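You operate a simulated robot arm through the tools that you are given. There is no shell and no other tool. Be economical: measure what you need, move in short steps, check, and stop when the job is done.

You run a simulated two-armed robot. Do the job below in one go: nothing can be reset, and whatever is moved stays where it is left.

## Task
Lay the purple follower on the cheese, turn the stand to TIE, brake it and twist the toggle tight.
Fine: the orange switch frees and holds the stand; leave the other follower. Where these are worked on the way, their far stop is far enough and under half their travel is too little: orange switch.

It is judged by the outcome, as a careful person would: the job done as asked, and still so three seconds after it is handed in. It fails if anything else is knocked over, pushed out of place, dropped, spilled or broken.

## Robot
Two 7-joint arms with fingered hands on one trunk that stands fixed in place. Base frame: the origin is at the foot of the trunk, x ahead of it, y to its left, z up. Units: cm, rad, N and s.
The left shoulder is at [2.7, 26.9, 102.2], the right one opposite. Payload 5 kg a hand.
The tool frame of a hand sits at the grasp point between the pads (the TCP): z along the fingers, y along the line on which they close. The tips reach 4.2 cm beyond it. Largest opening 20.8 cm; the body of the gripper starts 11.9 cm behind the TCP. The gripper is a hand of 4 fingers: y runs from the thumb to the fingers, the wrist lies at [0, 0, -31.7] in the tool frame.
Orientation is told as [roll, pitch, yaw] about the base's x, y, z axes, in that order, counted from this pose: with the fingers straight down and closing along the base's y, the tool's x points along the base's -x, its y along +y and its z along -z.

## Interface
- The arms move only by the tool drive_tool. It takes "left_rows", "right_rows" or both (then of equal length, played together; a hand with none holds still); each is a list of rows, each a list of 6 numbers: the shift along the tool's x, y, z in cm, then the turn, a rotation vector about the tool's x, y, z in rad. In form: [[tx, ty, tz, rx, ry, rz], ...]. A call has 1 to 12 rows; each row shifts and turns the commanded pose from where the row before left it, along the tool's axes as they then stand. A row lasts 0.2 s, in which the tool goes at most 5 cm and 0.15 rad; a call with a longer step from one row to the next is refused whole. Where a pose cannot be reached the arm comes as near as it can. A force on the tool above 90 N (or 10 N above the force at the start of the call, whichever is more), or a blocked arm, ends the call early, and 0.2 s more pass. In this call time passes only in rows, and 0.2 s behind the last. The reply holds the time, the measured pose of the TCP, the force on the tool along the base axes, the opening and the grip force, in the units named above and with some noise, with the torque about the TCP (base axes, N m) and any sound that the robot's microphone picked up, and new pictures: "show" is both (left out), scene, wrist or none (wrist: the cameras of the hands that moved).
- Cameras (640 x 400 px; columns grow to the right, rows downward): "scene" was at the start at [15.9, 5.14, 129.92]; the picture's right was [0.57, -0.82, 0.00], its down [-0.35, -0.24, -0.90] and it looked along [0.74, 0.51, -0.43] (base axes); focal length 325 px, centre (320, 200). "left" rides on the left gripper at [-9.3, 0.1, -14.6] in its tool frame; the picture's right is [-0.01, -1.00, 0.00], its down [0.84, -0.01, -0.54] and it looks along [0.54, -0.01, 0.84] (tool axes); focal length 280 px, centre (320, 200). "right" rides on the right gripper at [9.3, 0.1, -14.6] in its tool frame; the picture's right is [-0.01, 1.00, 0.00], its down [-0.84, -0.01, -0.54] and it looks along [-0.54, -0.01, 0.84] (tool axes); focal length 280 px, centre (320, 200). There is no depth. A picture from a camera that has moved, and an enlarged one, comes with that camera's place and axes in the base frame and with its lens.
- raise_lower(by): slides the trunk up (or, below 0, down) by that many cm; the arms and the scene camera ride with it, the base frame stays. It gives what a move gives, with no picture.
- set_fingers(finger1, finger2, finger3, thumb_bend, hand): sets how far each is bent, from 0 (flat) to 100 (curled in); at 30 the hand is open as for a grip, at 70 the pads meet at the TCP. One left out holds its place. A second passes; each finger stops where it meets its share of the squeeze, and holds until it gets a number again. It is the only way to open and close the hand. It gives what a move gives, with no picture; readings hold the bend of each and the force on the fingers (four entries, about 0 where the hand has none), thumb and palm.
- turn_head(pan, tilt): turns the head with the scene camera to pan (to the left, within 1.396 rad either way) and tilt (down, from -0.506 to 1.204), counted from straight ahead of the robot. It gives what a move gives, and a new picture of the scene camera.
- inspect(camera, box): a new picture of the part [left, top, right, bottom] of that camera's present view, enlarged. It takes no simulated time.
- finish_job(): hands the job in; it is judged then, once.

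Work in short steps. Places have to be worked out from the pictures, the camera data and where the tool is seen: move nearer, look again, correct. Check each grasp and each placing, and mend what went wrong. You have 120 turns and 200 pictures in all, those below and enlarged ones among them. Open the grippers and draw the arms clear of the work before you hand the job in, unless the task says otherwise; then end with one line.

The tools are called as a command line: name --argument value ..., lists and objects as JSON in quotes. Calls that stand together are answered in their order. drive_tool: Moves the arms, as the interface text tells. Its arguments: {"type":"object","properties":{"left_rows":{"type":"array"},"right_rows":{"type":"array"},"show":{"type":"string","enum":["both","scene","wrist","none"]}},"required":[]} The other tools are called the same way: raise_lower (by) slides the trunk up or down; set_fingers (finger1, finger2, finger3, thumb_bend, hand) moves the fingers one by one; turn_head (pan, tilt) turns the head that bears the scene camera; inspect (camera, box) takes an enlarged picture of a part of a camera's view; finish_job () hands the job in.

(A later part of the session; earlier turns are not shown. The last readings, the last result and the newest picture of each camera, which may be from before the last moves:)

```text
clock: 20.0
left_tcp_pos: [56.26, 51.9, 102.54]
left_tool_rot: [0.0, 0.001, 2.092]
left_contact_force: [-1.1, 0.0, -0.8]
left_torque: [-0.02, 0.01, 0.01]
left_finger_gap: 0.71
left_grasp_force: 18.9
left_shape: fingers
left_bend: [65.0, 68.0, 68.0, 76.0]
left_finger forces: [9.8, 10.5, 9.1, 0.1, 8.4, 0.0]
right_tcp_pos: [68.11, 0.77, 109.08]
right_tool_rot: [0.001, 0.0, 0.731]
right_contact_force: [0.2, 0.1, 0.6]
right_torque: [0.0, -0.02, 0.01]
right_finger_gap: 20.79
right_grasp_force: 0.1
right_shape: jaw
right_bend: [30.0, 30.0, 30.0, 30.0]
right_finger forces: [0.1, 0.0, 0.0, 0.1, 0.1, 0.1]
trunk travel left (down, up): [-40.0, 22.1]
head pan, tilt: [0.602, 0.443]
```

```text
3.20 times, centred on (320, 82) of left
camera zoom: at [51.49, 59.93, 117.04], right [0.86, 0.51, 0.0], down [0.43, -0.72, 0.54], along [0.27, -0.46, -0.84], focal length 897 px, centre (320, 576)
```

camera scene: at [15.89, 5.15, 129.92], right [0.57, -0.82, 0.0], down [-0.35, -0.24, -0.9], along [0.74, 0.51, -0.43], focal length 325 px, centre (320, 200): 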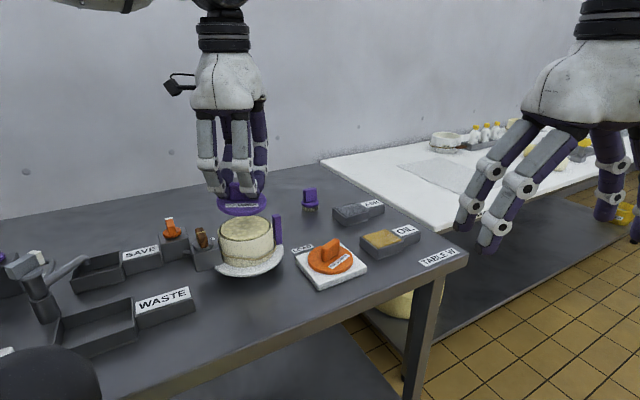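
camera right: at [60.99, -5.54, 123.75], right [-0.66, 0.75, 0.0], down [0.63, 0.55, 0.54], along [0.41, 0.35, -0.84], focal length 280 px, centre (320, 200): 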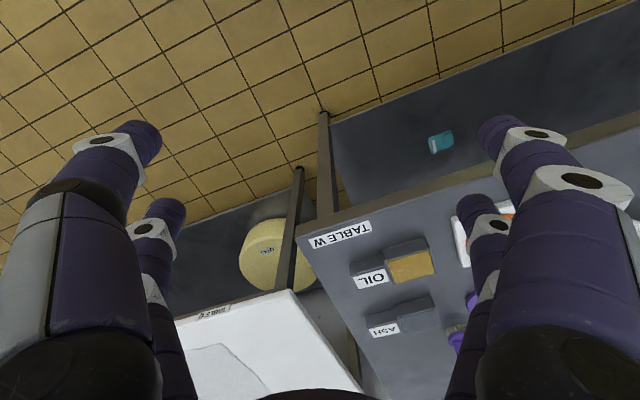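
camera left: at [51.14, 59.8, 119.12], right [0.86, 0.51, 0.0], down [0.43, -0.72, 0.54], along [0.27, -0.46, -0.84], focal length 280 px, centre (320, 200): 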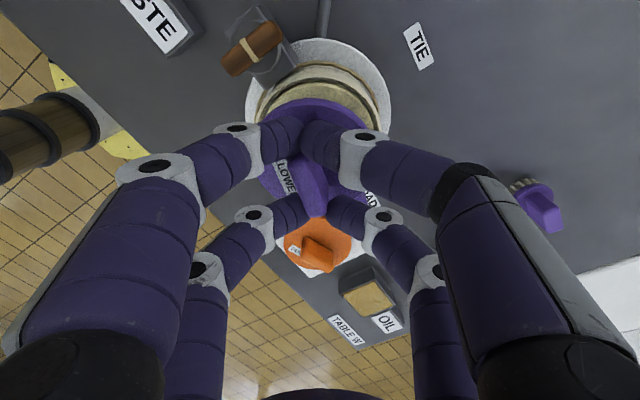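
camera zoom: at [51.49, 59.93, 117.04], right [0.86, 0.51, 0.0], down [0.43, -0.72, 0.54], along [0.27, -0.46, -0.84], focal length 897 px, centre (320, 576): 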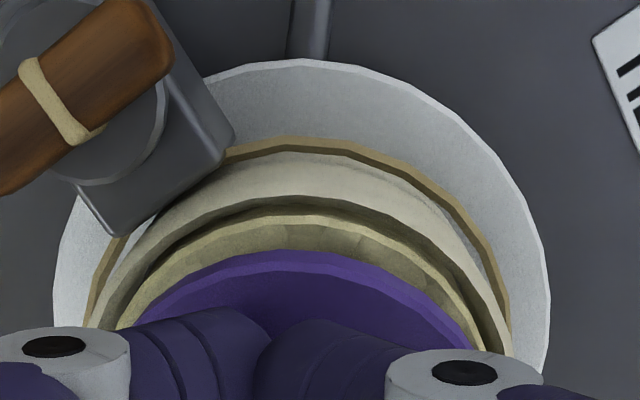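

Centred to within about 1 mm. I'll continue down in small steps, watching the force.

drive_tool --left_rows '[[-0.08, 0, 0.3, 0, 0, 0], [0, 0, 0.3, 0, 0, 0], [0, 0, 0, 0, 0, 0]]' --show "none"

inspect --camera "scene" --box '[200, 190, 296, 250]'

inspect --camera "left" --box '[220, 20, 420, 145]'

```text
clock: 20.8
left_tcp_pos: [56.17, 51.83, 101.99]
left_tool_rot: [0.0, 0.0, 2.09]
left_contact_force: [-1.6, 1.3, 9.4]
left_torque: [-0.37, -0.13, -0.02]
left_finger_gap: 0.7
left_grasp_force: 21.5
left_shape: fingers
left_bend: [65.0, 71.0, 71.0, 76.0]
left_finger forces: [9.0, 12.2, 10.9, 0.0, 10.2, 0.0]
right_tcp_pos: [68.03, 0.78, 109.19]
right_tool_rot: [-0.001, -0.001, 0.731]
right_contact_force: [0.5, -0.7, 0.3]
right_torque: [-0.03, -0.01, -0.03]
right_finger_gap: 20.78
right_grasp_force: 0.1
right_shape: jaw
right_bend: [30.0, 30.0, 30.0, 30.0]
right_finger forces: [0.1, 0.1, 0.1, 0.1, 0.0, 0.0]
trunk travel left (down, up): [-40.0, 22.1]
head pan, tilt: [0.602, 0.443]
```

```text
6.67 times, centred on (248, 220) of scene
camera zoom: at [15.85, 5.12, 129.93], right [0.57, -0.82, 0.0], down [-0.35, -0.24, -0.9], along [0.74, 0.51, -0.43], focal length 2164 px, centre (800, 67)
```

zoom: 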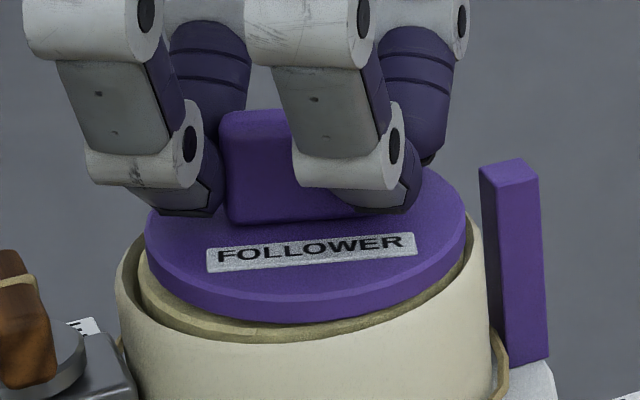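

```text
3.20 times, centred on (320, 82) of left
camera zoom: at [51.37, 59.91, 116.52], right [0.86, 0.51, 0.0], down [0.43, -0.72, 0.54], along [0.28, -0.46, -0.84], focal length 897 px, centre (320, 576)
```

zoom: 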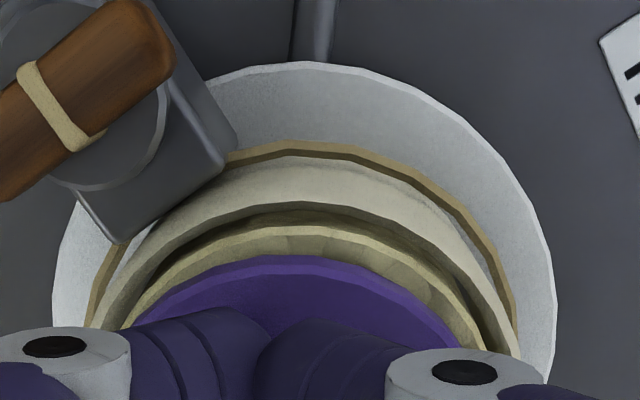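

The right edge caught the hoop rim, so the disc is about 2 mm too far toward scene right. I'll raise, shift back and lower again.

drive_tool --left_rows '[[0, 0, -0.6, 0, 0, 0], [-0.25, 0, 0, 0, 0, 0], [0, 0, 0.2, 0, 0, 0], [0, 0, 0, 0, 0, 0]]' --show "none"

inspect --camera "scene" --box '[200, 190, 296, 250]'

inspect --camera "left" --box '[220, 20, 420, 145]'

```text
clock: 21.8
left_tcp_pos: [55.92, 52.05, 102.47]
left_tool_rot: [0.0, 0.0, 2.091]
left_contact_force: [0.5, 0.0, -1.1]
left_torque: [-0.01, -0.01, 0.05]
left_finger_gap: 0.67
left_grasp_force: 18.8
left_shape: fingers
left_bend: [65.0, 68.0, 67.0, 76.0]
left_finger forces: [10.2, 9.1, 9.4, 0.1, 8.4, 0.0]
right_tcp_pos: [68.05, 0.86, 109.0]
right_tool_rot: [-0.001, 0.0, 0.731]
right_contact_force: [0.6, 0.9, -0.2]
right_torque: [-0.01, 0.0, -0.02]
right_finger_gap: 20.77
right_grasp_force: 0.0
right_shape: jaw
right_bend: [30.0, 30.0, 30.0, 30.0]
right_finger forces: [0.0, 0.0, 0.0, 0.0, 0.0, 0.1]
trunk travel left (down, up): [-40.0, 22.1]
head pan, tilt: [0.602, 0.443]
```

```text
6.67 times, centred on (248, 220) of scene
camera zoom: at [15.9, 5.14, 129.91], right [0.57, -0.82, 0.0], down [-0.35, -0.24, -0.9], along [0.74, 0.51, -0.43], focal length 2164 px, centre (800, 67)
```

zoom: 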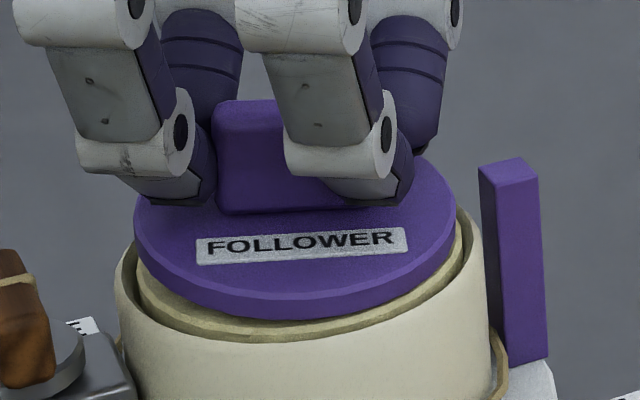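

```text
3.20 times, centred on (320, 82) of left
camera zoom: at [51.26, 60.03, 116.91], right [0.86, 0.51, 0.0], down [0.43, -0.72, 0.54], along [0.27, -0.46, -0.84], focal length 897 px, centre (320, 576)
```

zoom: 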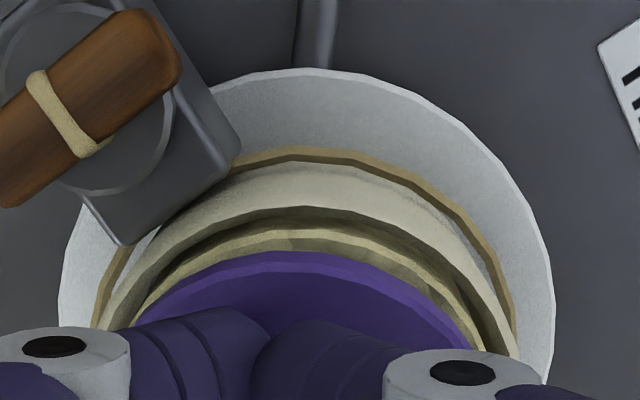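

Now slightly left. I'll correct 1 mm and lower.

drive_tool --left_rows '[[0.05, -0.1, 0.2, 0, 0, 0], [0, 0, 0.3, 0, 0, 0], [0, 0, 0.2, 0, 0, 0], [0, 0, 0, 0, 0, 0]]' --show "none"

inspect --camera "scene" --box '[200, 190, 296, 250]'

inspect --camera "left" --box '[220, 20, 420, 145]'

```text
clock: 22.8
left_tcp_pos: [56.0, 52.03, 101.81]
left_tool_rot: [-0.001, 0.0, 2.091]
left_contact_force: [-2.1, 1.2, 10.7]
left_torque: [-0.38, -0.24, 0.03]
left_finger_gap: 0.67
left_grasp_force: 21.0
left_shape: fingers
left_bend: [65.0, 71.0, 71.0, 76.0]
left_finger forces: [8.9, 10.9, 12.2, 0.0, 9.9, 0.0]
right_tcp_pos: [67.96, 0.83, 109.07]
right_tool_rot: [0.0, -0.001, 0.732]
right_contact_force: [-0.1, 0.5, -0.7]
right_torque: [-0.04, 0.02, 0.03]
right_finger_gap: 20.78
right_grasp_force: 0.0
right_shape: jaw
right_bend: [30.0, 30.0, 30.0, 30.0]
right_finger forces: [0.0, 0.0, 0.0, 0.0, 0.0, 0.0]
trunk travel left (down, up): [-40.0, 22.1]
head pan, tilt: [0.602, 0.443]
```

```text
6.67 times, centred on (248, 220) of scene
camera zoom: at [15.84, 5.11, 129.93], right [0.57, -0.82, 0.0], down [-0.35, -0.24, -0.9], along [0.74, 0.51, -0.43], focal length 2164 px, centre (800, 67)
```

zoom: 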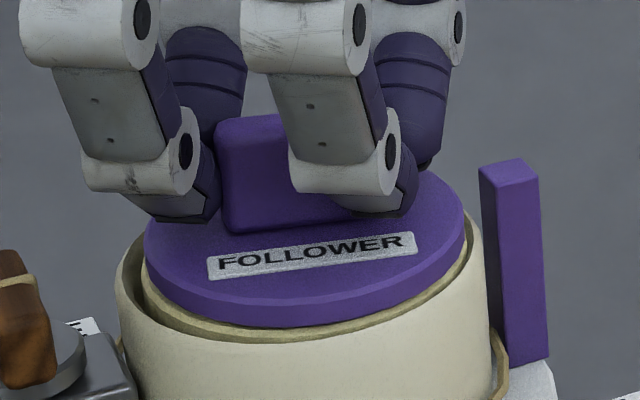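

```text
3.20 times, centred on (320, 82) of left
camera zoom: at [51.3, 60.02, 116.3], right [0.86, 0.51, 0.0], down [0.43, -0.72, 0.54], along [0.28, -0.46, -0.84], focal length 897 px, centre (320, 576)
```

zoom: 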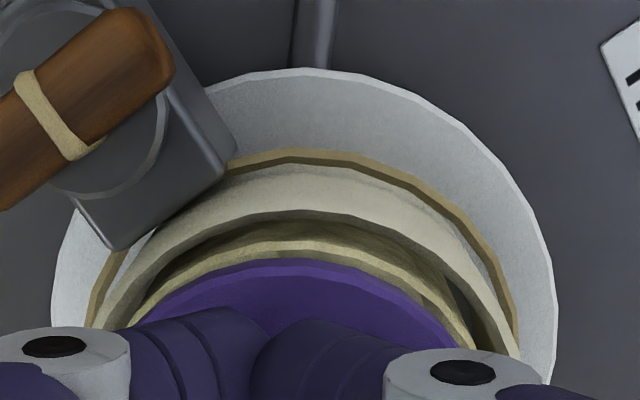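

The disc pivoted in the grip and its right edge rides on the rim, about 3 mm off. I'll slide it gently toward −tool x in light contact so it drops in.

drive_tool --left_rows '[[-0.15, 0, -0.15, 0, 0, 0], [-0.15, 0, 0, 0, 0, 0], [-0.1, 0, 0.1, 0, 0, 0], [0, 0, 0, 0, 0, 0]]' --show "none"

inspect --camera "scene" --box '[200, 190, 296, 250]'

inspect --camera "left" --box '[220, 20, 420, 145]'

```text
clock: 23.8
left_tcp_pos: [55.84, 52.4, 101.78]
left_tool_rot: [-0.001, -0.001, 2.09]
left_contact_force: [0.5, -3.0, 6.0]
left_torque: [-0.46, -0.29, -0.05]
left_finger_gap: 0.65
left_grasp_force: 20.4
left_shape: fingers
left_bend: [65.0, 71.0, 71.0, 76.0]
left_finger forces: [8.7, 11.7, 12.2, 0.0, 8.3, 0.0]
right_tcp_pos: [67.97, 0.67, 109.05]
right_tool_rot: [0.0, -0.001, 0.731]
right_contact_force: [0.0, -1.2, -0.2]
right_torque: [0.01, -0.01, 0.01]
right_finger_gap: 20.78
right_grasp_force: 0.0
right_shape: jaw
right_bend: [30.0, 30.0, 30.0, 30.0]
right_finger forces: [0.0, 0.0, 0.1, 0.0, 0.0, 0.0]
trunk travel left (down, up): [-40.0, 22.1]
head pan, tilt: [0.602, 0.443]
```

```text
6.67 times, centred on (248, 220) of scene
camera zoom: at [15.88, 5.1, 129.92], right [0.57, -0.82, 0.0], down [-0.35, -0.24, -0.9], along [0.74, 0.51, -0.43], focal length 2164 px, centre (800, 67)
```

zoom: 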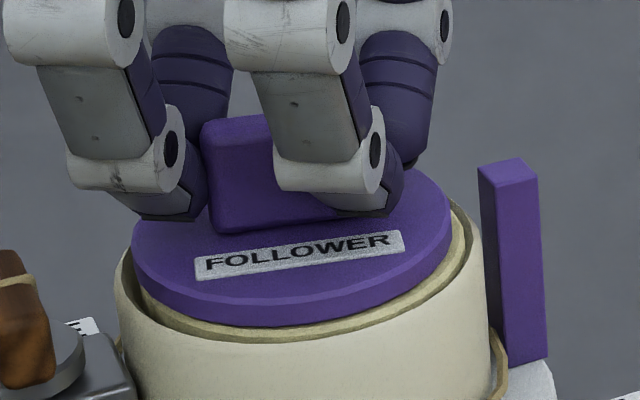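

```text
3.20 times, centred on (320, 82) of left
camera zoom: at [51.17, 60.45, 116.29], right [0.86, 0.51, 0.0], down [0.43, -0.72, 0.54], along [0.27, -0.46, -0.84], focal length 897 px, centre (320, 576)
```

zoom: 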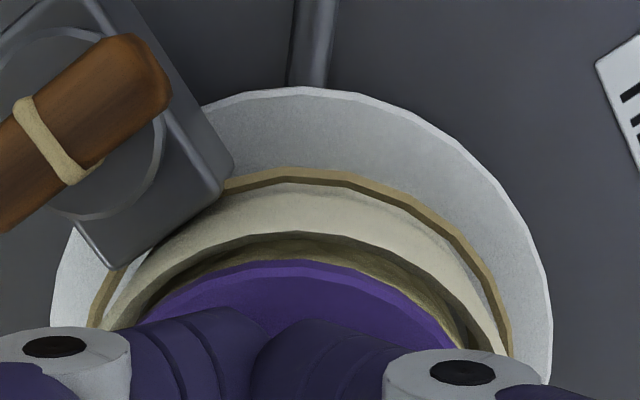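

The disc is now centred within the hoop, left edge down and slightly tilted by the grip. Opening the fingers should let it settle flat.

set_fingers --hand "left" --finger1 58 --finger2 58 --finger3 58 --thumb_bend 58

inspect --camera "scene" --box '[200, 190, 296, 250]'

inspect --camera "left" --box '[200, 20, 440, 170]'

```text
clock: 24.8
left_tcp_pos: [55.88, 52.33, 101.79]
left_tool_rot: [-0.004, 0.0, 2.093]
left_contact_force: [2.7, 2.8, 16.1]
left_torque: [-0.17, 0.49, -0.06]
left_finger_gap: 7.11
left_grasp_force: 7.7
left_shape: fingers
left_bend: [59.0, 59.0, 57.0, 57.0]
left_finger forces: [8.4, 7.8, 0.0, 0.0, 0.0, 0.0]
right_tcp_pos: [68.11, 0.71, 109.08]
right_tool_rot: [-0.001, 0.001, 0.731]
right_contact_force: [-0.1, 0.4, -0.7]
right_torque: [0.02, 0.0, 0.01]
right_finger_gap: 20.79
right_grasp_force: 0.0
right_shape: jaw
right_bend: [30.0, 30.0, 30.0, 30.0]
right_finger forces: [0.1, 0.0, 0.0, 0.1, 0.0, 0.1]
trunk travel left (down, up): [-40.0, 22.1]
head pan, tilt: [0.602, 0.443]
```

```text
6.67 times, centred on (248, 220) of scene
camera zoom: at [15.85, 5.1, 129.93], right [0.57, -0.82, 0.0], down [-0.35, -0.24, -0.9], along [0.74, 0.51, -0.43], focal length 2164 px, centre (800, 67)
```

zoom: 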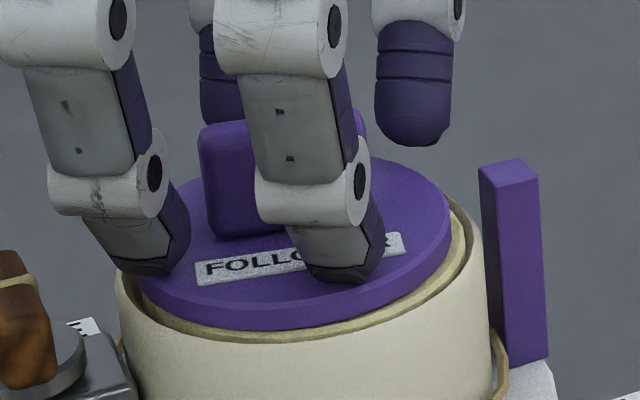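

```text
2.67 times, centred on (320, 95) of left
camera zoom: at [51.15, 60.47, 116.34], right [0.86, 0.51, 0.0], down [0.43, -0.72, 0.54], along [0.28, -0.46, -0.84], focal length 748 px, centre (320, 480)
```

zoom: 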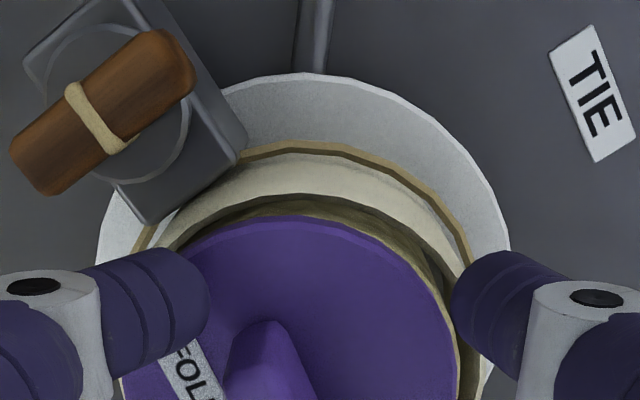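

The near fingers press lightly on the disc. I'll lift straight up and check how it sits.

drive_tool --left_rows '[[0, 0, -1, 0, 0, 0], [0, 0, -3, 0, 0, 0], [0, 0, -3, 0, 0, 0], [0, 0, -2, 0, 0, 0], [0, 0, 0, 0, 0, 0]]' --show "wrist"

inspect --camera "scene" --box '[200, 190, 296, 250]'

inspect --camera "left" --box '[200, 20, 440, 170]'

```text
clock: 26.0
left_tcp_pos: [55.92, 52.37, 110.64]
left_tool_rot: [0.0, -0.002, 2.091]
left_contact_force: [0.1, 0.3, 0.6]
left_torque: [0.01, -0.03, -0.04]
left_finger_gap: 7.54
left_grasp_force: 0.0
left_shape: fingers
left_bend: [57.0, 57.0, 57.0, 57.0]
left_finger forces: [0.1, 0.0, 0.0, 0.1, 0.1, 0.1]
right_tcp_pos: [68.12, 0.76, 109.04]
right_tool_rot: [0.0, -0.001, 0.731]
right_contact_force: [0.6, -0.1, -0.2]
right_torque: [0.03, 0.01, 0.0]
right_finger_gap: 20.8
right_grasp_force: 0.0
right_shape: jaw
right_bend: [30.0, 30.0, 30.0, 30.0]
right_finger forces: [0.0, 0.0, 0.0, 0.0, 0.1, 0.0]
trunk travel left (down, up): [-40.0, 22.1]
head pan, tilt: [0.602, 0.443]
camera left: at [51.17, 60.49, 125.22], right [0.86, 0.51, 0.0], down [0.43, -0.72, 0.54], along [0.27, -0.46, -0.84], focal length 280 px, centre (320, 200)
```

left: 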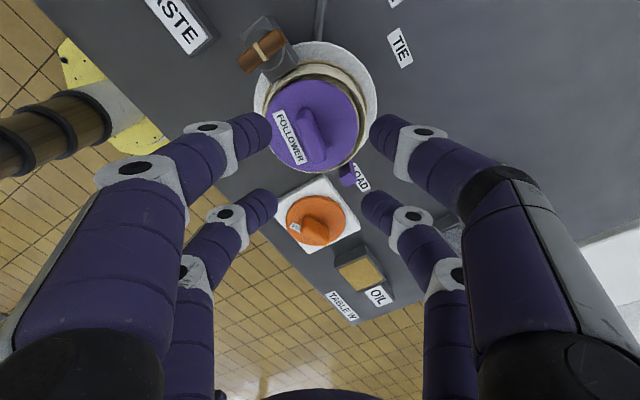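

```text
6.67 times, centred on (248, 220) of scene
camera zoom: at [15.89, 5.13, 129.91], right [0.57, -0.82, 0.0], down [-0.35, -0.24, -0.9], along [0.74, 0.51, -0.43], focal length 2164 px, centre (800, 67)
```

zoom: 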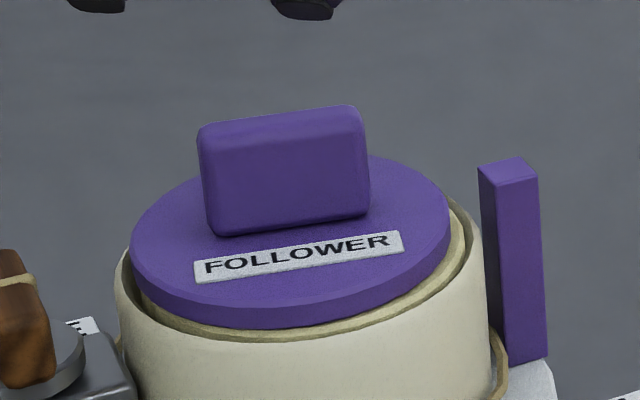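

```text
2.67 times, centred on (320, 95) of left
camera zoom: at [51.17, 60.49, 125.22], right [0.86, 0.51, 0.0], down [0.43, -0.72, 0.54], along [0.27, -0.46, -0.84], focal length 748 px, centre (320, 480)
```

zoom: 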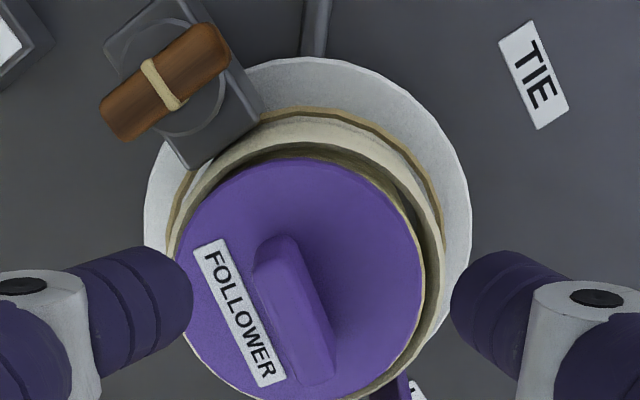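

The follower lies level on the cheese inside the hoop. Next is the orange switch, so I'll move the left hand above it to look closely.

drive_tool --left_rows '[[-4, -1, 0, 0, 0, 0], [-4, -1, 0, 0, 0, 0], [-4, -1, 0, 0, 0, 0], [-4, -1, 0, 0, 0, 0], [-3.3, -0.5, 0, 0, 0, 0], [0, 0, 0, 0, 0, 0]]'

inspect --camera "scene" --box '[140, 190, 300, 290]'

inspect --camera "left" --box '[200, 20, 440, 170]'

```text
clock: 27.4
left_tcp_pos: [50.09, 71.05, 110.99]
left_tool_rot: [-0.001, -0.001, 2.093]
left_contact_force: [-0.6, 0.6, 0.3]
left_torque: [0.04, 0.01, -0.05]
left_finger_gap: 7.56
left_grasp_force: 0.0
left_shape: fingers
left_bend: [57.0, 57.0, 57.0, 57.0]
left_finger forces: [0.0, 0.0, 0.0, 0.1, 0.0, 0.0]
right_tcp_pos: [68.14, 0.8, 108.99]
right_tool_rot: [0.001, -0.001, 0.732]
right_contact_force: [-0.5, -0.3, -0.7]
right_torque: [0.05, 0.01, 0.0]
right_finger_gap: 20.78
right_grasp_force: 0.1
right_shape: jaw
right_bend: [30.0, 30.0, 30.0, 30.0]
right_finger forces: [0.1, 0.0, 0.0, 0.1, 0.0, 0.1]
trunk travel left (down, up): [-40.0, 22.1]
head pan, tilt: [0.602, 0.443]
camera scene: at [15.9, 5.11, 129.92], right [0.57, -0.82, 0.0], down [-0.35, -0.24, -0.9], along [0.74, 0.51, -0.43], focal length 325 px, centre (320, 200)
camera left: at [45.51, 79.18, 125.51], right [0.86, 0.51, 0.0], down [0.43, -0.73, 0.54], along [0.27, -0.46, -0.84], focal length 280 px, centre (320, 200)
```

scene: 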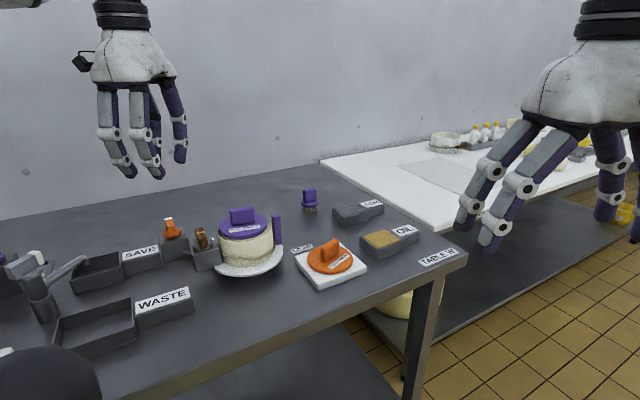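
left: 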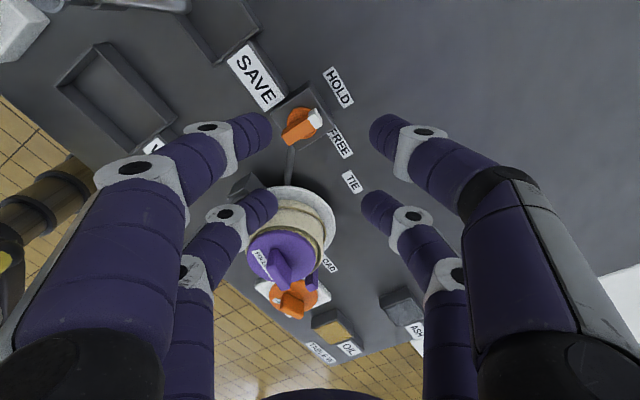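

```text
4.00 times, centred on (220, 240) of scene
camera zoom: at [15.9, 5.11, 129.92], right [0.57, -0.82, 0.0], down [-0.35, -0.24, -0.9], along [0.74, 0.51, -0.43], focal length 1299 px, centre (720, 40)
```

zoom: 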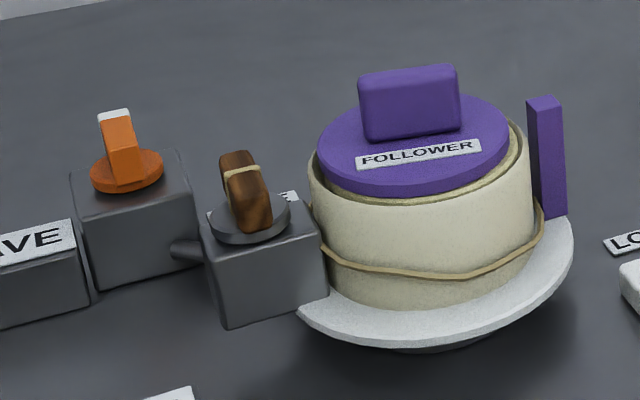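

```text
2.67 times, centred on (320, 95) of left
camera zoom: at [45.51, 79.18, 125.51], right [0.86, 0.51, 0.0], down [0.43, -0.73, 0.54], along [0.27, -0.46, -0.84], focal length 748 px, centre (320, 480)
```

zoom: 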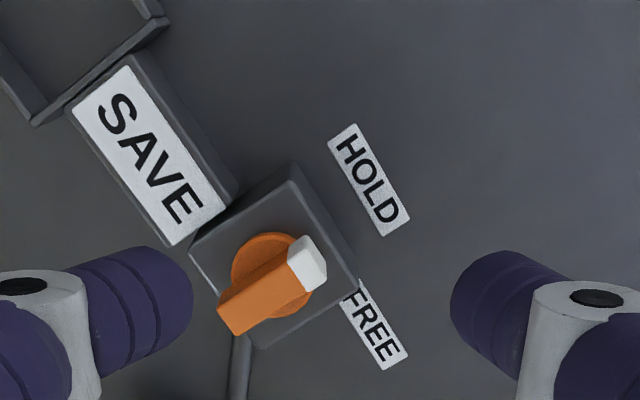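

The switch pivot works out to (48.9, 68.8), with its base disc at z ≈ 91.2 and the bar pointing about 60° at HOLD. FREE is at about −8°, so it needs about 75° clockwise. I'll align the hand across the bar and come down to just above it.

drive_tool --left_rows '[[0, 0, 0, 0, 0, 0.149], [0, 0, 0, 0, 0, 0.149], [0, 0, 0, 0, 0, 0.149], [0, 0, 0, 0, 0, 0.149], [0, 0, 0, 0, 0, 0.149], [0, 0, 0, 0, 0, 0.149], [0, 0, 0, 0, 0, 0.149], [2.5, 0, 2, 0, 0, 0], [0, 0, 4, 0, 0, 0], [0, 0, 4, 0, 0, 0], [0, 0, 0, 0, 0, 0]]'

inspect --camera "left" --box '[200, 70, 440, 220]'

inspect --camera "scene" --box '[110, 180, 270, 280]'

```text
clock: 29.8
left_tcp_pos: [48.65, 69.39, 100.78]
left_tool_rot: [0.0, 0.0, 1.048]
left_contact_force: [-0.8, -0.5, -0.3]
left_torque: [0.07, -0.01, 0.0]
left_finger_gap: 7.54
left_grasp_force: 0.1
left_shape: fingers
left_bend: [57.0, 57.0, 57.0, 57.0]
left_finger forces: [0.0, 0.0, 0.0, 0.1, 0.1, 0.0]
right_tcp_pos: [68.13, 0.74, 108.98]
right_tool_rot: [0.001, 0.0, 0.731]
right_contact_force: [-0.2, -1.2, 0.6]
right_torque: [0.03, -0.03, -0.01]
right_finger_gap: 20.78
right_grasp_force: 0.0
right_shape: jaw
right_bend: [30.0, 30.0, 30.0, 30.0]
right_finger forces: [0.0, 0.0, 0.0, 0.0, 0.0, 0.0]
trunk travel left (down, up): [-40.0, 22.1]
head pan, tilt: [0.602, 0.443]
camera scene: at [15.87, 5.11, 129.93], right [0.57, -0.82, 0.0], down [-0.35, -0.24, -0.9], along [0.74, 0.51, -0.43], focal length 325 px, centre (320, 200)
camera left: at [53.24, 77.68, 115.36], right [0.87, -0.49, 0.0], down [-0.41, -0.74, 0.54], along [-0.26, -0.47, -0.84], focal length 280 px, centre (320, 200)
```

scene: 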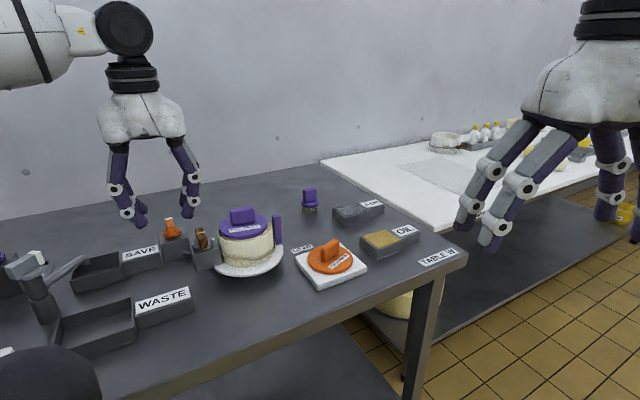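
left: 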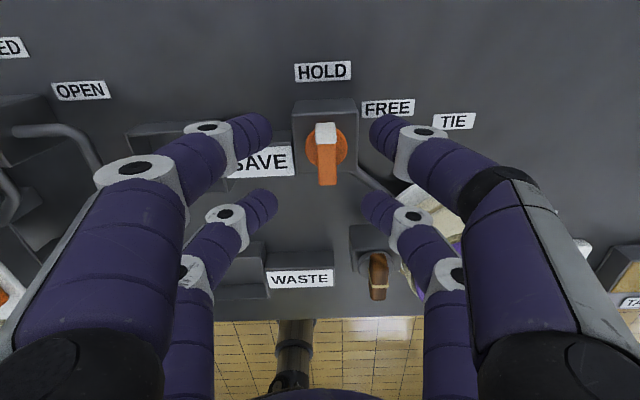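

```text
2.67 times, centred on (320, 145) of left
camera zoom: at [53.24, 77.68, 115.36], right [0.87, -0.49, 0.0], down [-0.41, -0.74, 0.54], along [-0.26, -0.47, -0.84], focal length 748 px, centre (320, 347)
```

zoom: 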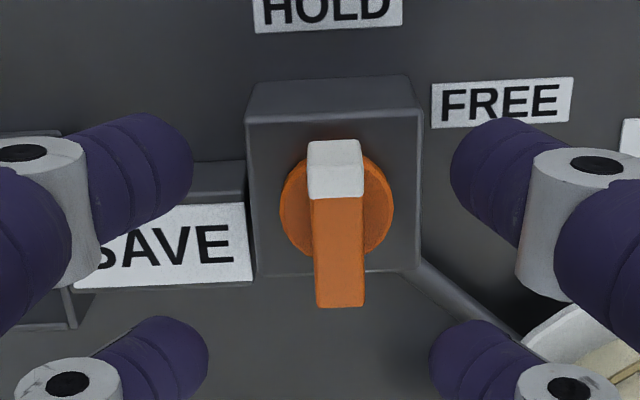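

```text
4.00 times, centred on (190, 230) of scene
camera zoom: at [15.87, 5.11, 129.93], right [0.57, -0.82, 0.0], down [-0.35, -0.24, -0.9], along [0.74, 0.51, -0.43], focal length 1299 px, centre (840, 80)
```

zoom: 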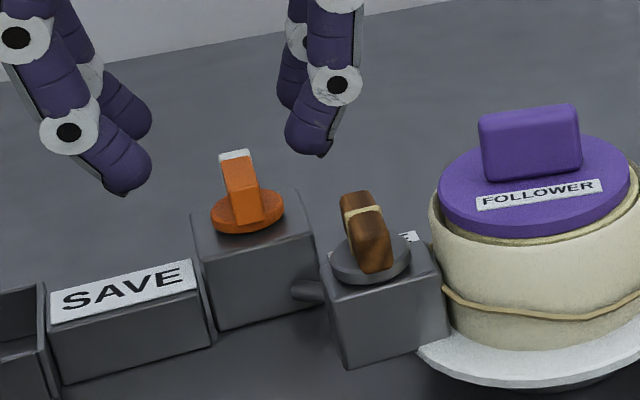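

The bar is aligned but 0.55 cm off toward −tool y. I'll shift, lower to z ≈ 97.3 and close on the bar.

drive_tool --left_rows '[[0.25, -0.55, 0.5, 0, 0, 0], [0, 0, 1.5, 0, 0, 0], [0, 0, 1.4, 0, 0, 0], [0, 0, 0, 0, 0, 0]]' --show "none"

set_fingers --hand "left" --finger1 72 --finger2 72 --finger3 72 --thumb_bend 72

inspect --camera "left" --box '[200, 70, 440, 220]'

inspect --camera "scene" --box '[110, 180, 270, 280]'

```text
clock: 30.8
left_tcp_pos: [49.25, 68.81, 97.43]
left_tool_rot: [0.0, 0.0, 1.047]
left_contact_force: [0.5, 0.2, 0.2]
left_torque: [-0.02, 0.03, 0.01]
left_finger_gap: 7.54
left_grasp_force: 0.1
left_shape: fingers
left_bend: [57.0, 57.0, 57.0, 57.0]
left_finger forces: [0.0, 0.0, 0.0, 0.0, 0.0, 0.0]
right_tcp_pos: [68.03, 0.72, 108.98]
right_tool_rot: [0.002, 0.0, 0.731]
right_contact_force: [-0.3, -0.1, -0.2]
right_torque: [-0.01, -0.01, 0.04]
right_finger_gap: 20.79
right_grasp_force: 0.0
right_shape: jaw
right_bend: [30.0, 30.0, 30.0, 30.0]
right_finger forces: [0.0, 0.1, 0.1, 0.0, 0.1, 0.1]
trunk travel left (down, up): [-40.0, 22.1]
head pan, tilt: [0.602, 0.443]
```

```text
clock: 31.8
left_tcp_pos: [49.18, 68.79, 97.57]
left_tool_rot: [0.0, 0.002, 1.047]
left_contact_force: [-2.7, -0.3, -8.3]
left_torque: [0.02, 0.04, 0.02]
left_finger_gap: 1.91
left_grasp_force: 11.9
left_shape: fingers
left_bend: [67.0, 68.0, 68.0, 69.0]
left_finger forces: [7.0, 6.1, 4.8, 0.0, 5.5, 0.0]
right_tcp_pos: [68.06, 0.72, 109.08]
right_tool_rot: [0.0, 0.001, 0.731]
right_contact_force: [-0.8, 0.4, 0.3]
right_torque: [-0.02, 0.03, 0.03]
right_finger_gap: 20.8
right_grasp_force: 0.2
right_shape: jaw
right_bend: [30.0, 30.0, 30.0, 30.0]
right_finger forces: [0.0, 0.0, 0.0, 0.1, 0.0, 0.0]
trunk travel left (down, up): [-40.0, 22.1]
head pan, tilt: [0.602, 0.443]
```

```text
2.67 times, centred on (320, 145) of left
camera zoom: at [53.78, 77.03, 111.97], right [0.87, -0.49, 0.0], down [-0.41, -0.74, 0.54], along [-0.26, -0.47, -0.84], focal length 748 px, centre (320, 347)
```

zoom: 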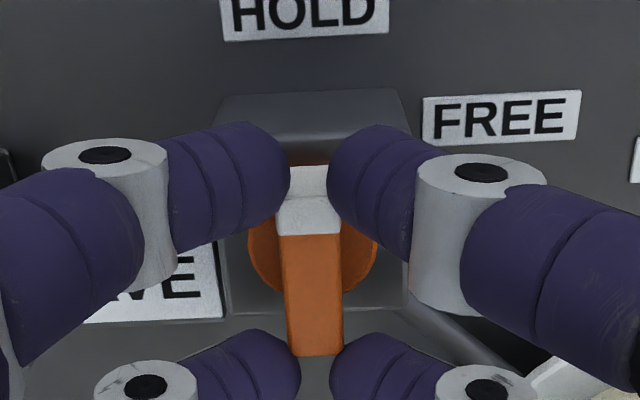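

```text
4.00 times, centred on (190, 230) of scene
camera zoom: at [15.91, 5.17, 129.91], right [0.57, -0.82, 0.0], down [-0.35, -0.24, -0.9], along [0.74, 0.51, -0.43], focal length 1299 px, centre (840, 80)
```

zoom: 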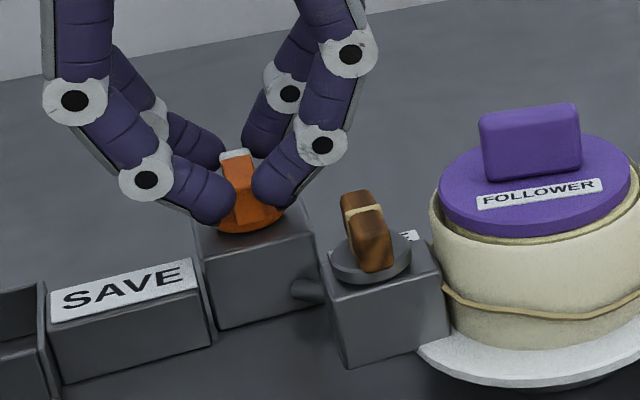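

Both pairs grip the bar. I'll twist clockwise toward FREE in two stages.

drive_tool --left_rows '[[0, 0, 0, 0, 0, 0.14], [0, 0, 0, 0, 0, 0.14], [0, 0, 0, 0, 0, 0.14], [0, 0, 0, 0, 0, 0.14], [0, 0, 0, 0, 0, 0.14], [0, 0, 0, 0, 0, 0]]' --show "none"

inspect --camera "left" --box '[200, 70, 440, 220]'

```text
clock: 33.2
left_tcp_pos: [49.11, 68.79, 97.45]
left_tool_rot: [0.001, -0.001, 0.346]
left_contact_force: [-15.3, -2.8, -4.4]
left_torque: [-0.05, 0.42, 0.04]
left_finger_gap: 1.83
left_grasp_force: 13.8
left_shape: fingers
left_bend: [67.0, 68.0, 68.0, 70.0]
left_finger forces: [6.0, 9.1, 9.1, 0.0, 4.2, 0.0]
right_tcp_pos: [68.11, 0.9, 109.14]
right_tool_rot: [0.0, 0.0, 0.731]
right_contact_force: [0.3, 0.0, -0.2]
right_torque: [0.0, -0.01, 0.03]
right_finger_gap: 20.8
right_grasp_force: 0.0
right_shape: jaw
right_bend: [30.0, 30.0, 30.0, 30.0]
right_finger forces: [0.0, 0.0, 0.0, 0.0, 0.0, 0.0]
trunk travel left (down, up): [-40.0, 22.1]
head pan, tilt: [0.602, 0.443]
```

```text
2.67 times, centred on (320, 145) of left
camera zoom: at [57.93, 72.12, 111.96], right [0.35, -0.94, 0.0], down [-0.79, -0.3, 0.54], along [-0.5, -0.19, -0.84], focal length 748 px, centre (320, 347)
```

zoom: 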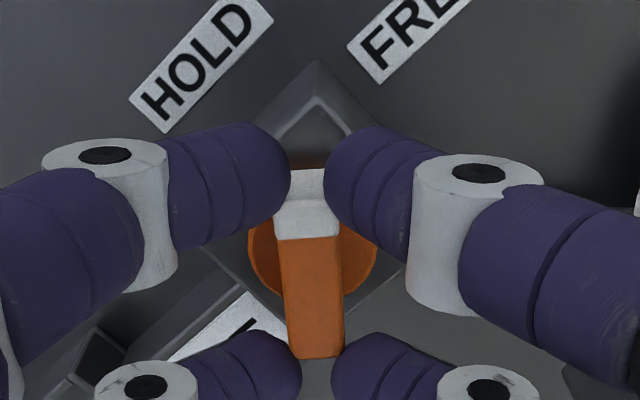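

The bar turns with the hand. I'll continue to the far stop.

drive_tool --left_rows '[[0, 0, 0, 0, 0, 0.14], [0, 0, 0, 0, 0, 0.14], [0, 0, 0, 0, 0, 0.14], [0, 0, 0, 0, 0, 0.12], [0, 0, 0, 0, 0, 0.12], [0, 0, 0, 0, 0, 0]]' --show "none"

inspect --camera "left" --box '[200, 70, 440, 220]'

```text
clock: 34.6
left_tcp_pos: [49.3, 68.8, 97.45]
left_tool_rot: [0.0, 0.0, -0.312]
left_contact_force: [-13.4, -2.7, 7.2]
left_torque: [-0.1, 0.53, 0.04]
left_finger_gap: 0.8
left_grasp_force: 13.1
left_shape: fingers
left_bend: [69.0, 71.0, 65.0, 72.0]
left_finger forces: [4.6, 4.5, 17.2, 0.0, 0.0, 0.0]
right_tcp_pos: [68.16, 0.72, 109.15]
right_tool_rot: [0.001, -0.002, 0.732]
right_contact_force: [0.2, 0.7, 0.9]
right_torque: [0.01, 0.02, 0.0]
right_finger_gap: 20.76
right_grasp_force: 0.0
right_shape: jaw
right_bend: [30.0, 30.0, 30.0, 30.0]
right_finger forces: [0.1, 0.0, 0.0, 0.0, 0.1, 0.0]
trunk travel left (down, up): [-40.0, 22.1]
head pan, tilt: [0.602, 0.443]
```

```text
2.67 times, centred on (320, 145) of left
camera zoom: at [58.22, 65.99, 111.97], right [-0.29, -0.96, 0.0], down [-0.81, 0.25, 0.54], along [-0.51, 0.16, -0.84], focal length 748 px, centre (320, 347)
```

zoom: 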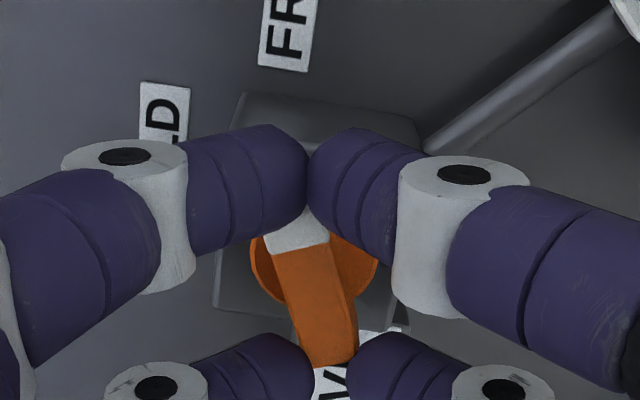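

The upper pair slipped past the tip, and the bar now sits about 0°, possibly at its stop. I'll open, lift and look.

set_fingers --hand "left" --finger1 57 --finger2 57 --finger3 57 --thumb_bend 57

drive_tool --left_rows '[[0, 0, -2, 0, 0, 0], [0, 0, -4, 0, 0, 0], [0, 0, -4, 0, 0, 0], [0, 0, 0, 0, 0, 0]]' --show "none"

inspect --camera "left" --box '[200, 50, 440, 200]'

inspect --camera "scene" --box '[140, 190, 300, 290]'

```text
clock: 35.6
left_tcp_pos: [49.29, 68.77, 97.3]
left_tool_rot: [-0.001, 0.001, -0.313]
left_contact_force: [-0.6, -0.6, 0.2]
left_torque: [0.01, -0.01, -0.03]
left_finger_gap: 8.05
left_grasp_force: 0.1
left_shape: fingers
left_bend: [56.0, 56.0, 56.0, 56.0]
left_finger forces: [0.1, 0.0, 0.0, 0.0, 0.1, 0.0]
right_tcp_pos: [68.16, 0.76, 109.02]
right_tool_rot: [0.0, 0.0, 0.731]
right_contact_force: [-0.1, 0.0, -0.5]
right_torque: [-0.01, -0.01, -0.04]
right_finger_gap: 20.79
right_grasp_force: 0.1
right_shape: jaw
right_bend: [30.0, 30.0, 30.0, 30.0]
right_finger forces: [0.1, 0.1, 0.0, 0.1, 0.0, 0.0]
trunk travel left (down, up): [-40.0, 22.1]
head pan, tilt: [0.602, 0.443]
```

```text
clock: 36.6
left_tcp_pos: [49.09, 68.73, 107.35]
left_tool_rot: [-0.002, 0.001, -0.31]
left_contact_force: [-0.2, 0.0, 0.2]
left_torque: [-0.07, 0.02, 0.0]
left_finger_gap: 8.06
left_grasp_force: 0.0
left_shape: fingers
left_bend: [56.0, 56.0, 56.0, 56.0]
left_finger forces: [0.0, 0.1, 0.1, 0.1, 0.0, 0.1]
right_tcp_pos: [68.04, 0.91, 108.96]
right_tool_rot: [0.001, 0.0, 0.733]
right_contact_force: [0.7, 0.6, 0.0]
right_torque: [-0.06, -0.01, 0.01]
right_finger_gap: 20.8
right_grasp_force: 0.0
right_shape: jaw
right_bend: [30.0, 30.0, 30.0, 30.0]
right_finger forces: [0.1, 0.0, 0.0, 0.0, 0.0, 0.0]
trunk travel left (down, up): [-40.0, 22.1]
head pan, tilt: [0.602, 0.443]
```

```text
2.67 times, centred on (320, 125) of left
camera zoom: at [58.1, 66.14, 121.92], right [-0.29, -0.96, 0.0], down [-0.81, 0.25, 0.54], along [-0.52, 0.16, -0.84], focal length 748 px, centre (320, 400)
```

zoom: 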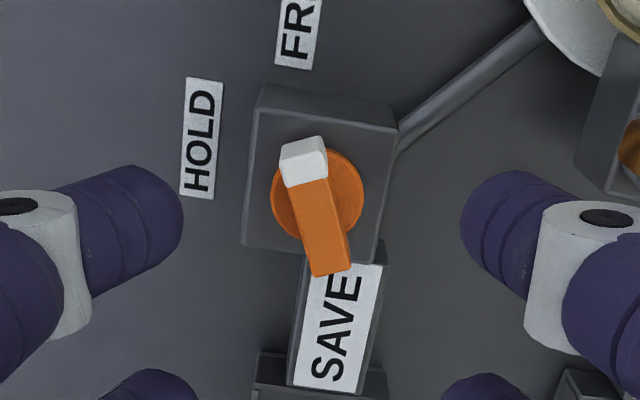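

```text
4.00 times, centred on (220, 240) of scene
camera zoom: at [15.92, 5.17, 129.89], right [0.57, -0.82, 0.0], down [-0.35, -0.24, -0.9], along [0.74, 0.51, -0.43], focal length 1299 px, centre (720, 40)
```

zoom: 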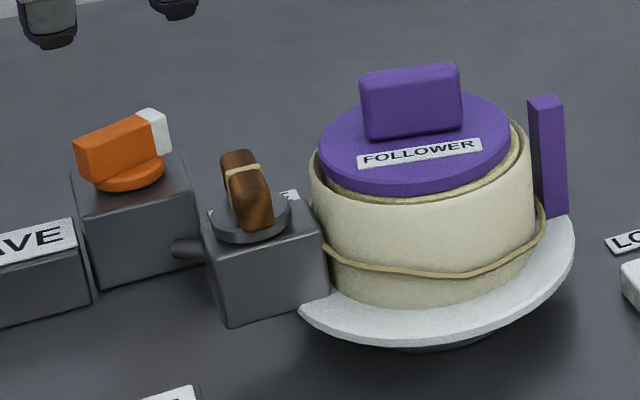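

The switch bar now points to FREE. The post top triangulates to (62.4, 48.9, 96), at radius 7.2 and angle −27° about the stand centre (56, 52). TIE is at +63°. I'll move the hand outside the post with tool x pointing inward.

drive_tool --left_rows '[[0, 0, -2, 0, 0, 0], [-3.45, -2.55, 0, 0, 0, 0.08], [-3.0, -2.9, 0, 0, 0, 0.08], [-3.3, -3.2, 0, 0, 0, 0], [-3.3, -3.2, 0, 0, 0, 0], [-3, -3, 0, 0, 0, 0], [-2, -2.8, 0, 0, 0, 0], [0, 0, 0, 0, 0, 0]]'

```text
clock: 38.4
left_tcp_pos: [58.11, 45.33, 109.33]
left_tool_rot: [0.001, 0.0, -0.471]
left_contact_force: [-0.2, 0.2, 0.2]
left_torque: [0.01, 0.03, -0.01]
left_finger_gap: 8.1
left_grasp_force: 0.0
left_shape: fingers
left_bend: [56.0, 56.0, 56.0, 56.0]
left_finger forces: [0.0, 0.1, 0.1, 0.1, 0.0, 0.0]
right_tcp_pos: [68.05, 0.75, 109.11]
right_tool_rot: [-0.001, 0.0, 0.731]
right_contact_force: [-1.0, 0.1, -0.3]
right_torque: [-0.02, -0.04, -0.01]
right_finger_gap: 20.78
right_grasp_force: 0.1
right_shape: jaw
right_bend: [30.0, 30.0, 30.0, 30.0]
right_finger forces: [0.0, 0.1, 0.1, 0.1, 0.0, 0.0]
trunk travel left (down, up): [-40.0, 22.1]
head pan, tilt: [0.602, 0.443]
camera scene: at [15.89, 5.14, 129.91], right [0.57, -0.82, 0.0], down [-0.35, -0.24, -0.9], along [0.74, 0.51, -0.43], focal length 325 px, centre (320, 200)
camera left: at [66.54, 41.31, 123.83], right [-0.44, -0.9, 0.0], down [-0.76, 0.37, 0.54], along [-0.48, 0.24, -0.84], focal length 280 px, centre (320, 200)
```

scene: 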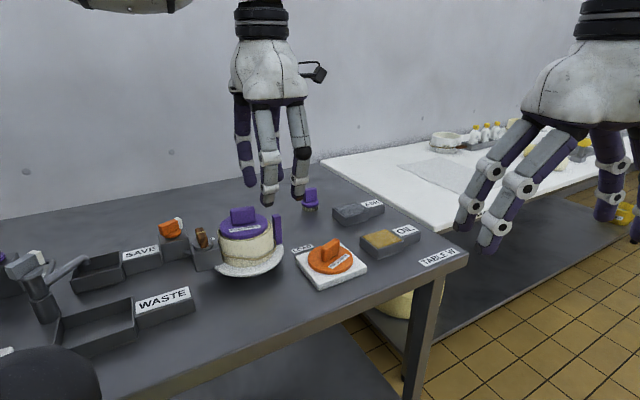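
left: 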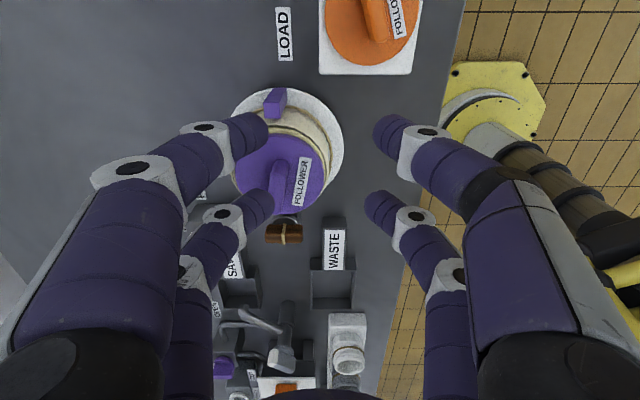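

I need to shift another (6.1, 2.5) cm. I'll do it and come down partway, keeping the tips above the post top.

drive_tool --left_rows '[[-2.2, 2.5, 0, 0, 0, 0], [-2.2, 2.5, 2, 0, 0, 0], [0, 0, 4, 0, 0, 0], [0, 0, 0, 0, 0, 0]]'

inspect --camera "left" --box '[200, 90, 440, 240]'

inspect --camera "scene" --box '[180, 160, 340, 260]'

```text
clock: 39.4
left_tcp_pos: [64.36, 47.9, 103.26]
left_tool_rot: [0.001, 0.0, -0.473]
left_contact_force: [0.1, -0.3, 0.3]
left_torque: [0.04, -0.03, -0.01]
left_finger_gap: 8.1
left_grasp_force: 0.0
left_shape: fingers
left_bend: [56.0, 56.0, 56.0, 56.0]
left_finger forces: [0.1, 0.0, 0.0, 0.0, 0.1, 0.0]
right_tcp_pos: [68.03, 0.77, 109.13]
right_tool_rot: [0.0, 0.0, 0.733]
right_contact_force: [-0.4, -0.1, -0.7]
right_torque: [0.06, -0.03, 0.01]
right_finger_gap: 20.79
right_grasp_force: 0.0
right_shape: jaw
right_bend: [30.0, 30.0, 30.0, 30.0]
right_finger forces: [0.1, 0.0, 0.0, 0.0, 0.0, 0.0]
trunk travel left (down, up): [-40.0, 22.1]
head pan, tilt: [0.602, 0.443]
camera scene: at [15.87, 5.11, 129.94], right [0.57, -0.82, 0.0], down [-0.35, -0.24, -0.9], along [0.74, 0.51, -0.43], focal length 325 px, centre (320, 200)
camera left: at [72.77, 43.75, 117.87], right [-0.44, -0.9, 0.0], down [-0.76, 0.37, 0.54], along [-0.48, 0.24, -0.84], focal length 280 px, centre (320, 200)
```

scene: 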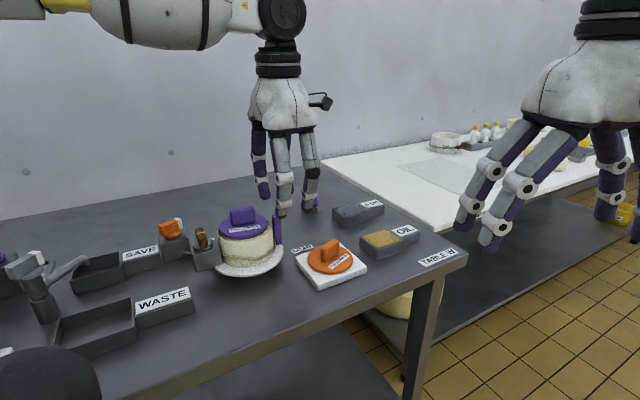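
left: 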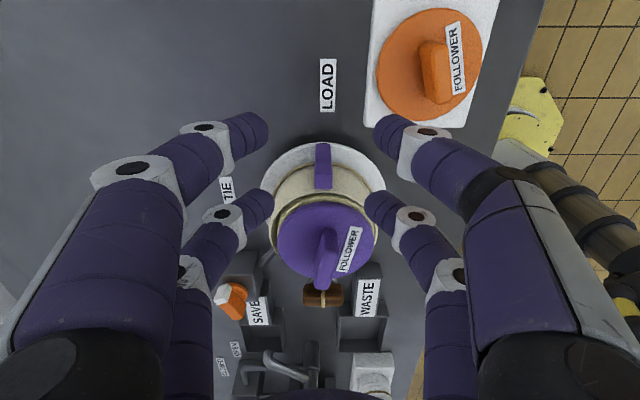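

```text
2.67 times, centred on (320, 165) of left
camera zoom: at [72.77, 43.75, 117.87], right [-0.44, -0.9, 0.0], down [-0.76, 0.37, 0.54], along [-0.48, 0.24, -0.84], focal length 748 px, centre (320, 293)
```

zoom: 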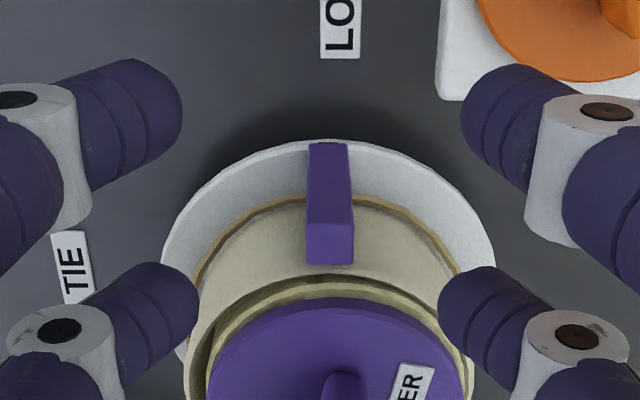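

```text
4.00 times, centred on (260, 210) of scene
camera zoom: at [15.87, 5.11, 129.94], right [0.57, -0.82, 0.0], down [-0.35, -0.24, -0.9], along [0.74, 0.51, -0.43], focal length 1299 px, centre (560, 160)
```

zoom: 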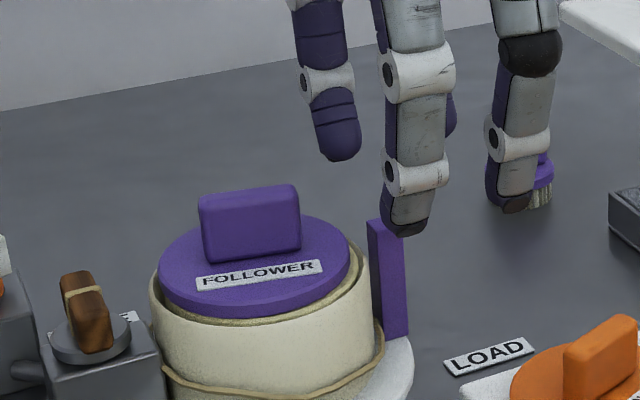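

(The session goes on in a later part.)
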